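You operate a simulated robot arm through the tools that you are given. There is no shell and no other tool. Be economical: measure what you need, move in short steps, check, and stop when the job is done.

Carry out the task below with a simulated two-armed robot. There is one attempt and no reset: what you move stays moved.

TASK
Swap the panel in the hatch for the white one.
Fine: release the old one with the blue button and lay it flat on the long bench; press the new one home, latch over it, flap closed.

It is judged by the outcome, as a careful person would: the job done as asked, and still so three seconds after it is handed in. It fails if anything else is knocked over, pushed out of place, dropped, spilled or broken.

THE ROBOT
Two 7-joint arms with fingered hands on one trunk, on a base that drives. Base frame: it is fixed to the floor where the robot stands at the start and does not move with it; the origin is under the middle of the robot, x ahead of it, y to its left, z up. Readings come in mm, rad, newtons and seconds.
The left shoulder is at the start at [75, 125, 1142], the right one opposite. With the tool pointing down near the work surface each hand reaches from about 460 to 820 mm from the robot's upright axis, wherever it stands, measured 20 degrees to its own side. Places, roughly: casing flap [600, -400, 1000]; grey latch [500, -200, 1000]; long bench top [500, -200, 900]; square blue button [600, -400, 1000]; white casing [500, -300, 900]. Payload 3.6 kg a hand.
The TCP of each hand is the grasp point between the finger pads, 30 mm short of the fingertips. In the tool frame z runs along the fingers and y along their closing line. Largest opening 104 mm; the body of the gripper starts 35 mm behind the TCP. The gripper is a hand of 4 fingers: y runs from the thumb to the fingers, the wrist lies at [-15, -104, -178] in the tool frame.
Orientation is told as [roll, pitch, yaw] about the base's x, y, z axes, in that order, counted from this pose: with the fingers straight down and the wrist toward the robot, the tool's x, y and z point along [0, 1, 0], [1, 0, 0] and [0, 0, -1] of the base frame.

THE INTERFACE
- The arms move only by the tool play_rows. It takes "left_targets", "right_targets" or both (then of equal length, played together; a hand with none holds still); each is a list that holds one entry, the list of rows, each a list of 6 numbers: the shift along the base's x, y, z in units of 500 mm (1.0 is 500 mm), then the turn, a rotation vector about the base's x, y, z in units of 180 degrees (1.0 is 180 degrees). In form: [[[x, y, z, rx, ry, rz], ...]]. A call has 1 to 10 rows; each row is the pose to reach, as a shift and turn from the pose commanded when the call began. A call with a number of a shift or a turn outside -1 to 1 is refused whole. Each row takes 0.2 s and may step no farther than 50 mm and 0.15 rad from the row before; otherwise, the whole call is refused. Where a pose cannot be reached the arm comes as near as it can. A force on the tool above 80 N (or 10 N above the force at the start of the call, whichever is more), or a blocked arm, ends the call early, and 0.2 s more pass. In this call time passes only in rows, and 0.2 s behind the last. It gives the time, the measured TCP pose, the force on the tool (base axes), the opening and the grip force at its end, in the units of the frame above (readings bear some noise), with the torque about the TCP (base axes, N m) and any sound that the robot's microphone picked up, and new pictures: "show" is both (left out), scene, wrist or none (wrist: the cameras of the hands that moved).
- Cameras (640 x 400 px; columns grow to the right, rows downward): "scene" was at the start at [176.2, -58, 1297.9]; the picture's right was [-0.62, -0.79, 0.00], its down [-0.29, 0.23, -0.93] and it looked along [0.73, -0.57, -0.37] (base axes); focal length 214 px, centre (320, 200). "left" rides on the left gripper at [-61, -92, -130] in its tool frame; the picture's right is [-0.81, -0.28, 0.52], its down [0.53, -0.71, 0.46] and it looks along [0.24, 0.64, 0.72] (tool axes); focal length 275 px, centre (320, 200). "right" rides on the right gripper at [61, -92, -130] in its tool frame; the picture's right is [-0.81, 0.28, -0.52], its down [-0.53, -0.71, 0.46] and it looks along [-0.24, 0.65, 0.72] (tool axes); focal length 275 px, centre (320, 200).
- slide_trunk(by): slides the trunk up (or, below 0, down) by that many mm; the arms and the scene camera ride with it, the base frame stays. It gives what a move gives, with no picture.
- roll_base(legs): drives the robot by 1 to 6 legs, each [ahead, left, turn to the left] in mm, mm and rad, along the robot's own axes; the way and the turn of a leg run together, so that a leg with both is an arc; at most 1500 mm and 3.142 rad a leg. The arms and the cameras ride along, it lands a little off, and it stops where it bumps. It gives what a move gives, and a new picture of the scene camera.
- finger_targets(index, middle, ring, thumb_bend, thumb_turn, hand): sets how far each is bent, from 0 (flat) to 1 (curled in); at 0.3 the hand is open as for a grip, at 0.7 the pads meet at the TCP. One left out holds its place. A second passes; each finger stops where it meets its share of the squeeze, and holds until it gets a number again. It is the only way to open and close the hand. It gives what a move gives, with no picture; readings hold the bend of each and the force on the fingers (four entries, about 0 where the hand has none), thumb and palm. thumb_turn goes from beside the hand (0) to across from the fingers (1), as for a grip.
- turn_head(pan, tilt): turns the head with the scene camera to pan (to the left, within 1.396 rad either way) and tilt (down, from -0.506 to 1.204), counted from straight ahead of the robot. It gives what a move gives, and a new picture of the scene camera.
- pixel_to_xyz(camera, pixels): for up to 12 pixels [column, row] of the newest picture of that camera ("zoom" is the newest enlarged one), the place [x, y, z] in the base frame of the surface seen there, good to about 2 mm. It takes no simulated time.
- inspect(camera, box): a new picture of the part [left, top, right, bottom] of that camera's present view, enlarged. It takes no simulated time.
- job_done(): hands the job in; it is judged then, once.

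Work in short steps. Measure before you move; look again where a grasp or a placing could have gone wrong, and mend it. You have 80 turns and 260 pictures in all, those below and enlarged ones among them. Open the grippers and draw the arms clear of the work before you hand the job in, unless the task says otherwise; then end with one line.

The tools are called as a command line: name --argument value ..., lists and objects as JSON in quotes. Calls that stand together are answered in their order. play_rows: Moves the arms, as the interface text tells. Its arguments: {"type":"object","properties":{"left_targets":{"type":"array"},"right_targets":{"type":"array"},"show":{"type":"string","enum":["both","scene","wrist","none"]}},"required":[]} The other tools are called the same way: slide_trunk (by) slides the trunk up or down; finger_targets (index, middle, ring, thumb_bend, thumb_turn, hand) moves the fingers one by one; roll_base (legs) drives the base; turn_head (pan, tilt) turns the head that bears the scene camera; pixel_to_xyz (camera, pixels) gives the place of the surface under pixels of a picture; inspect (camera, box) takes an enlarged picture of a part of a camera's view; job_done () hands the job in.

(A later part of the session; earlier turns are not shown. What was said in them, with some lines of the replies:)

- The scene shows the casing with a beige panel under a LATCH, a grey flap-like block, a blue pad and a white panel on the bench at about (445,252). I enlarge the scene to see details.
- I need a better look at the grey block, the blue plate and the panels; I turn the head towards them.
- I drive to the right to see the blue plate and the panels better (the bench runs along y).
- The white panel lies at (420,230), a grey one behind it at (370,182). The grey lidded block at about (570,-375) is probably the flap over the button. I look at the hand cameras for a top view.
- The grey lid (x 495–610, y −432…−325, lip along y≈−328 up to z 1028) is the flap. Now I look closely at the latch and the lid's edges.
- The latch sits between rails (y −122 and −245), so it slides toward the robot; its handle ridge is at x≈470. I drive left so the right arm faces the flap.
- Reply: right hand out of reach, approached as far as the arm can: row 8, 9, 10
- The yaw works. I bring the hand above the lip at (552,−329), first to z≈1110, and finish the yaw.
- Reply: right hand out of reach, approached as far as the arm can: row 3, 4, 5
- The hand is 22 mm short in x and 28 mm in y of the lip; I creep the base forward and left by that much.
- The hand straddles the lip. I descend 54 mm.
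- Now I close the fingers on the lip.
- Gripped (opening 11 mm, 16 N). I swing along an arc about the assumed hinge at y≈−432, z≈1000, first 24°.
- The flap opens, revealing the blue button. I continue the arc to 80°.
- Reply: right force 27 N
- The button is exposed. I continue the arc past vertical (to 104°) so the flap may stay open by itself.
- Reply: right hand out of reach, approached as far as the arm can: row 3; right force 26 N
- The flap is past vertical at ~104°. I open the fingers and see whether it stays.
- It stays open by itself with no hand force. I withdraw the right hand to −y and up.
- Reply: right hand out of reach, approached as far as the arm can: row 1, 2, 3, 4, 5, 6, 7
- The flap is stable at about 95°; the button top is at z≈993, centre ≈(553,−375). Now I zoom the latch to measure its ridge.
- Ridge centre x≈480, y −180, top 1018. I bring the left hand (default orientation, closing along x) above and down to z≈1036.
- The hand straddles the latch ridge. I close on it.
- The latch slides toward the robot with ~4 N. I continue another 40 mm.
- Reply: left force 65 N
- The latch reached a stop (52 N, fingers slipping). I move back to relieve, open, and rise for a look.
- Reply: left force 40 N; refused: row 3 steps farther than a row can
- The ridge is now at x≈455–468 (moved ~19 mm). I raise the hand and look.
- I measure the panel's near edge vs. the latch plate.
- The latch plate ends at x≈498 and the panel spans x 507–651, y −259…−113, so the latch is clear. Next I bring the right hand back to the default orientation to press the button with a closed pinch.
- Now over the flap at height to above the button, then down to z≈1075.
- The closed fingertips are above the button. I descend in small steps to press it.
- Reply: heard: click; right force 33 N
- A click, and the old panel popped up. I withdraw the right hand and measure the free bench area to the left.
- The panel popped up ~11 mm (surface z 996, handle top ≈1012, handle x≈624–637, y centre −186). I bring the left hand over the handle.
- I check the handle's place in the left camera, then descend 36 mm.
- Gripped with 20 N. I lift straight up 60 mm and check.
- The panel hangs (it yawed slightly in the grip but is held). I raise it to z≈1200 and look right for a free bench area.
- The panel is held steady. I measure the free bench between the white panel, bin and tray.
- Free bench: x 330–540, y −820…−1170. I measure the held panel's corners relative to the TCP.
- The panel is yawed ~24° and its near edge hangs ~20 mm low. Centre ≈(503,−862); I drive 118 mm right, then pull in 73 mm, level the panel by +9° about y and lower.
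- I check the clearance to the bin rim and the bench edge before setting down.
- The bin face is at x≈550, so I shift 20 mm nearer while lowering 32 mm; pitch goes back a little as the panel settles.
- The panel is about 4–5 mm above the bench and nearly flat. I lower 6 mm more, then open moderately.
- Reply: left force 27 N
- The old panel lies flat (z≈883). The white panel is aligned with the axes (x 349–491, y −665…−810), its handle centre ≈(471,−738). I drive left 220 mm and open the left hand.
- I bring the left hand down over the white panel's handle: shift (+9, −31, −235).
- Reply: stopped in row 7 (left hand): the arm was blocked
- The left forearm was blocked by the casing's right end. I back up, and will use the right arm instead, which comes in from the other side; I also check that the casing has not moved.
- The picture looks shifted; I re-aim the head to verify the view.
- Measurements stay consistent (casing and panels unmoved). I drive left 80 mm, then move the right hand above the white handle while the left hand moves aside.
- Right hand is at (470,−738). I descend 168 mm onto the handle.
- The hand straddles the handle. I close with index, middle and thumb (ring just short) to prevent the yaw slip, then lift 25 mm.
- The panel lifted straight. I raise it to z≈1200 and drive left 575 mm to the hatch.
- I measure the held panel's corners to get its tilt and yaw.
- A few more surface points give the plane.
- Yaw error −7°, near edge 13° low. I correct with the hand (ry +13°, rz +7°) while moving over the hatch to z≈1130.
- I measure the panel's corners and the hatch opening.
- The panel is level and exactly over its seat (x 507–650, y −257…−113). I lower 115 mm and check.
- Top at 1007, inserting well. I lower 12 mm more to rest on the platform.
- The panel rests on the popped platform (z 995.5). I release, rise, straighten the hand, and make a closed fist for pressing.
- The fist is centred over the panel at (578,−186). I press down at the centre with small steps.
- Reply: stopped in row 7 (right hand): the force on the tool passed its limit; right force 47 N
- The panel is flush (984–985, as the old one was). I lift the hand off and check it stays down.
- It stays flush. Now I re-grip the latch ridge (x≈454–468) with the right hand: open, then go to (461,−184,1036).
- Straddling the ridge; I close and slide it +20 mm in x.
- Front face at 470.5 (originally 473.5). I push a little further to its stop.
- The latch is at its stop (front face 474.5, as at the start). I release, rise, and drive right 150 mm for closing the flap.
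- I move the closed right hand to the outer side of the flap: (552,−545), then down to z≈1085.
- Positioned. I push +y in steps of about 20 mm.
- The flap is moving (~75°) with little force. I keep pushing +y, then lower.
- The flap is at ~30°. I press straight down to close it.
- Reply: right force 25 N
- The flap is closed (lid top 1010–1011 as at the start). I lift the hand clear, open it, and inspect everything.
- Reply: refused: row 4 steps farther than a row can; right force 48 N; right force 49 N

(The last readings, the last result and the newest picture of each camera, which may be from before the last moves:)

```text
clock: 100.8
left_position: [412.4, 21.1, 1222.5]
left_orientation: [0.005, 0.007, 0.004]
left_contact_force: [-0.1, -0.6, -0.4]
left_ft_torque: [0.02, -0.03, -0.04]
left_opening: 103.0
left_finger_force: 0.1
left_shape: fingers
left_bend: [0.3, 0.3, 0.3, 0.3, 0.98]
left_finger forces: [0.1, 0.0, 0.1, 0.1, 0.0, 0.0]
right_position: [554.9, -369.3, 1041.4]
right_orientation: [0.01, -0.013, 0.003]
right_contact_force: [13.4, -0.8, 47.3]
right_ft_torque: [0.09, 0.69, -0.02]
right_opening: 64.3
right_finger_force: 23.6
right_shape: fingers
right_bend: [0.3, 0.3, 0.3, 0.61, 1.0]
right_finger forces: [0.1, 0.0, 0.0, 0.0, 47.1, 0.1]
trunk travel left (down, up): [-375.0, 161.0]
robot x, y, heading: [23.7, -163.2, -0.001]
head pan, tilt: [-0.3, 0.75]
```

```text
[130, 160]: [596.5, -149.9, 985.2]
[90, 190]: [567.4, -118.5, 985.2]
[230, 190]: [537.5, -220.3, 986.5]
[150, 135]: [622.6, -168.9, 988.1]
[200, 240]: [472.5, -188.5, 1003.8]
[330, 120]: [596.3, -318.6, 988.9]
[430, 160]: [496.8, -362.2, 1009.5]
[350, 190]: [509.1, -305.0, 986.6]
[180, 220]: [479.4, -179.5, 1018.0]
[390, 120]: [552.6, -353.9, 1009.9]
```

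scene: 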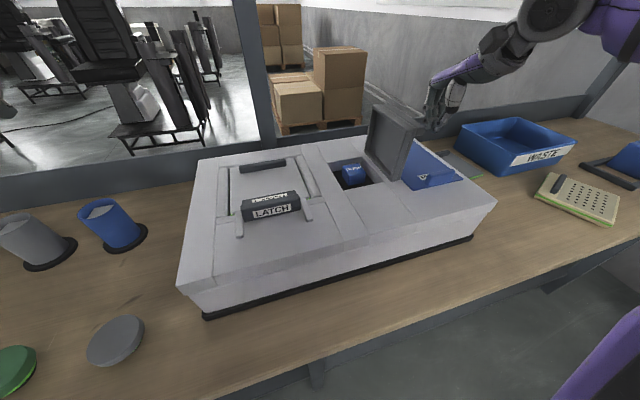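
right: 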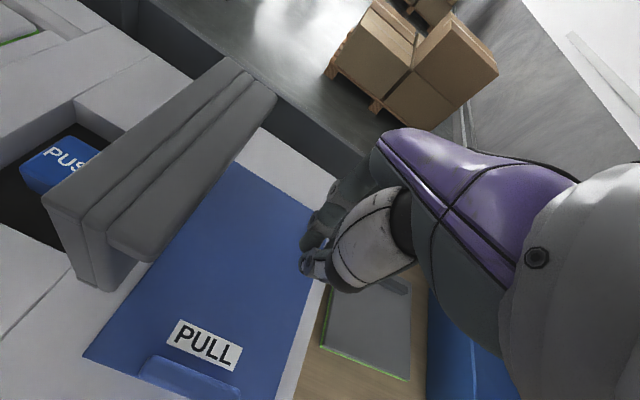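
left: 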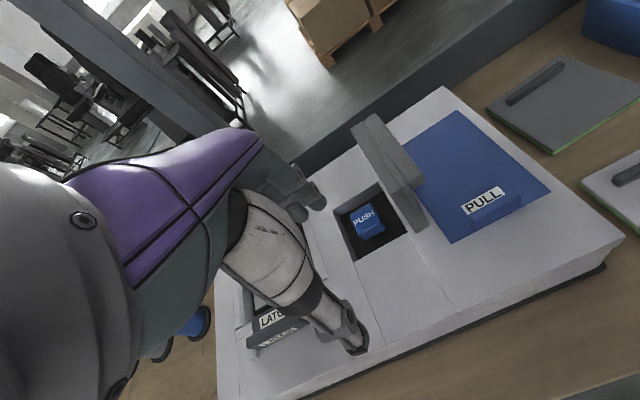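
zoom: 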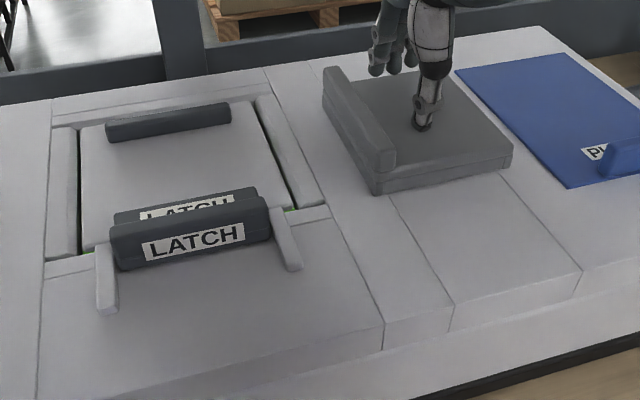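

The rise was refused (step too long), and the thumb is still pressing on the lid; panel and latch are fine. I rise in smaller steps and retreat; fingers straddle nothing but the flat lid.

play_rows --right_targets '[[[0, 0, 0.04, 0, 0, 0], [0, 0, 0.12, 0, 0, 0], [0, 0, 0.2, 0, 0, 0], [0, 0, 0.28, 0, 0, 0], [-0.06, -0.03, 0.33, 0, 0, 0], [-0.13, -0.06, 0.37, 0, 0, 0], [-0.2, -0.09, 0.39, 0, 0, 0], [-0.28, -0.12, 0.41, 0, 0, 0]]]' --show "scene"

inspect --camera "scene" --box '[200, 120, 440, 270]'

pixel_to_xyz --camera "zoom" --pixels '[[130, 160], [230, 190], [360, 120], [440, 160], [460, 110], [380, 170], [200, 245], [365, 185], [500, 160]]'

turn_head --pan -0.9 --tilt 0.5

```text
clock: 102.6
left_position: [411.8, 18.4, 1222.9]
left_orientation: [0.005, 0.006, 0.003]
left_contact_force: [-0.2, 0.1, 0.0]
left_ft_torque: [0.03, 0.01, -0.01]
left_opening: 102.6
left_finger_force: 0.0
left_shape: fingers
left_bend: [0.3, 0.3, 0.3, 0.3, 0.98]
left_finger forces: [0.1, 0.0, 0.1, 0.0, 0.1, 0.0]
right_position: [412.2, -432.2, 1240.6]
right_orientation: [0.007, 0.002, 0.003]
right_contact_force: [-0.8, -0.1, -0.4]
right_ft_torque: [0.03, 0.0, -0.01]
right_opening: 102.9
right_finger_force: 0.1
right_shape: fingers
right_bend: [0.3, 0.3, 0.3, 0.3, 0.98]
right_finger forces: [0.0, 0.0, 0.0, 0.0, 0.0, 0.0]
trunk travel left (down, up): [-375.0, 161.0]
robot x, y, heading: [25.1, -161.6, -0.002]
head pan, tilt: [-0.3, 0.75]
```

scene: 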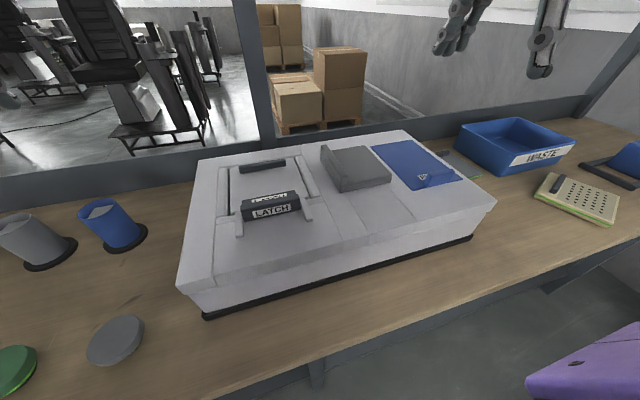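

```text
2.67 times, centred on (320, 195) of scene
```

zoom: 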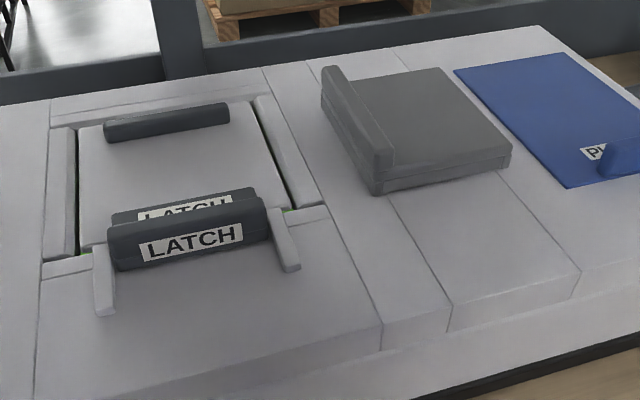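

```text
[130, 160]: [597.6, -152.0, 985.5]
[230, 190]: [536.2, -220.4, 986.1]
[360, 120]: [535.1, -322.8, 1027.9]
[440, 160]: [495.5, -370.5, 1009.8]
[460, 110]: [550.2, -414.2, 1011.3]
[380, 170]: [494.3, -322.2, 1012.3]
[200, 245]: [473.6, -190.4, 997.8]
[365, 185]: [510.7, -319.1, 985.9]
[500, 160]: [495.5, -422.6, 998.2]
```

```text
clock: 103.6
left_position: [412.8, 19.3, 1222.7]
left_orientation: [0.007, 0.009, 0.003]
left_contact_force: [0.0, 0.1, -0.2]
left_ft_torque: [0.02, 0.0, 0.0]
left_opening: 102.7
left_finger_force: 0.0
left_shape: fingers
left_bend: [0.3, 0.3, 0.3, 0.3, 0.98]
left_finger forces: [0.0, 0.0, 0.0, 0.0, 0.0, 0.0]
right_position: [413.2, -432.3, 1241.5]
right_orientation: [0.009, 0.002, 0.002]
right_contact_force: [1.1, -0.5, 0.0]
right_ft_torque: [-0.03, -0.04, 0.01]
right_opening: 103.0
right_finger_force: 0.0
right_shape: fingers
right_bend: [0.3, 0.3, 0.3, 0.3, 0.98]
right_finger forces: [0.1, 0.0, 0.0, 0.0, 0.0, 0.1]
trunk travel left (down, up): [-375.0, 161.0]
robot x, y, heading: [24.2, -158.7, 0.001]
head pan, tilt: [-0.901, 0.499]
```

scene: 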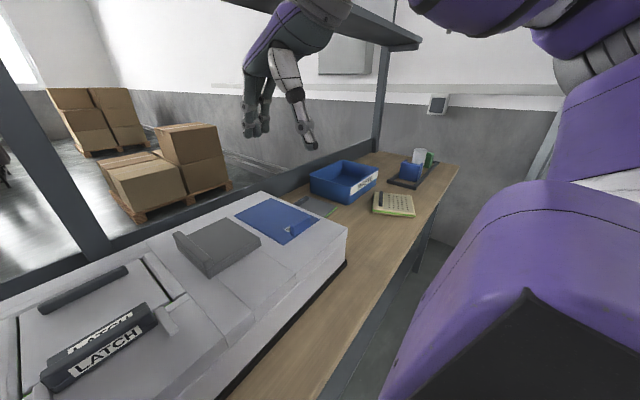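

The white panel is flush, the latch is at its stop, the flap is closed, the old panel lies flat on the bench, and both hands are open and clear. I hand the job in.

job_done

```text
The job is handed in.
```

The white panel is pressed home in the hatch with the latch over it and the flap closed, and the old panel lies flat on the long bench.
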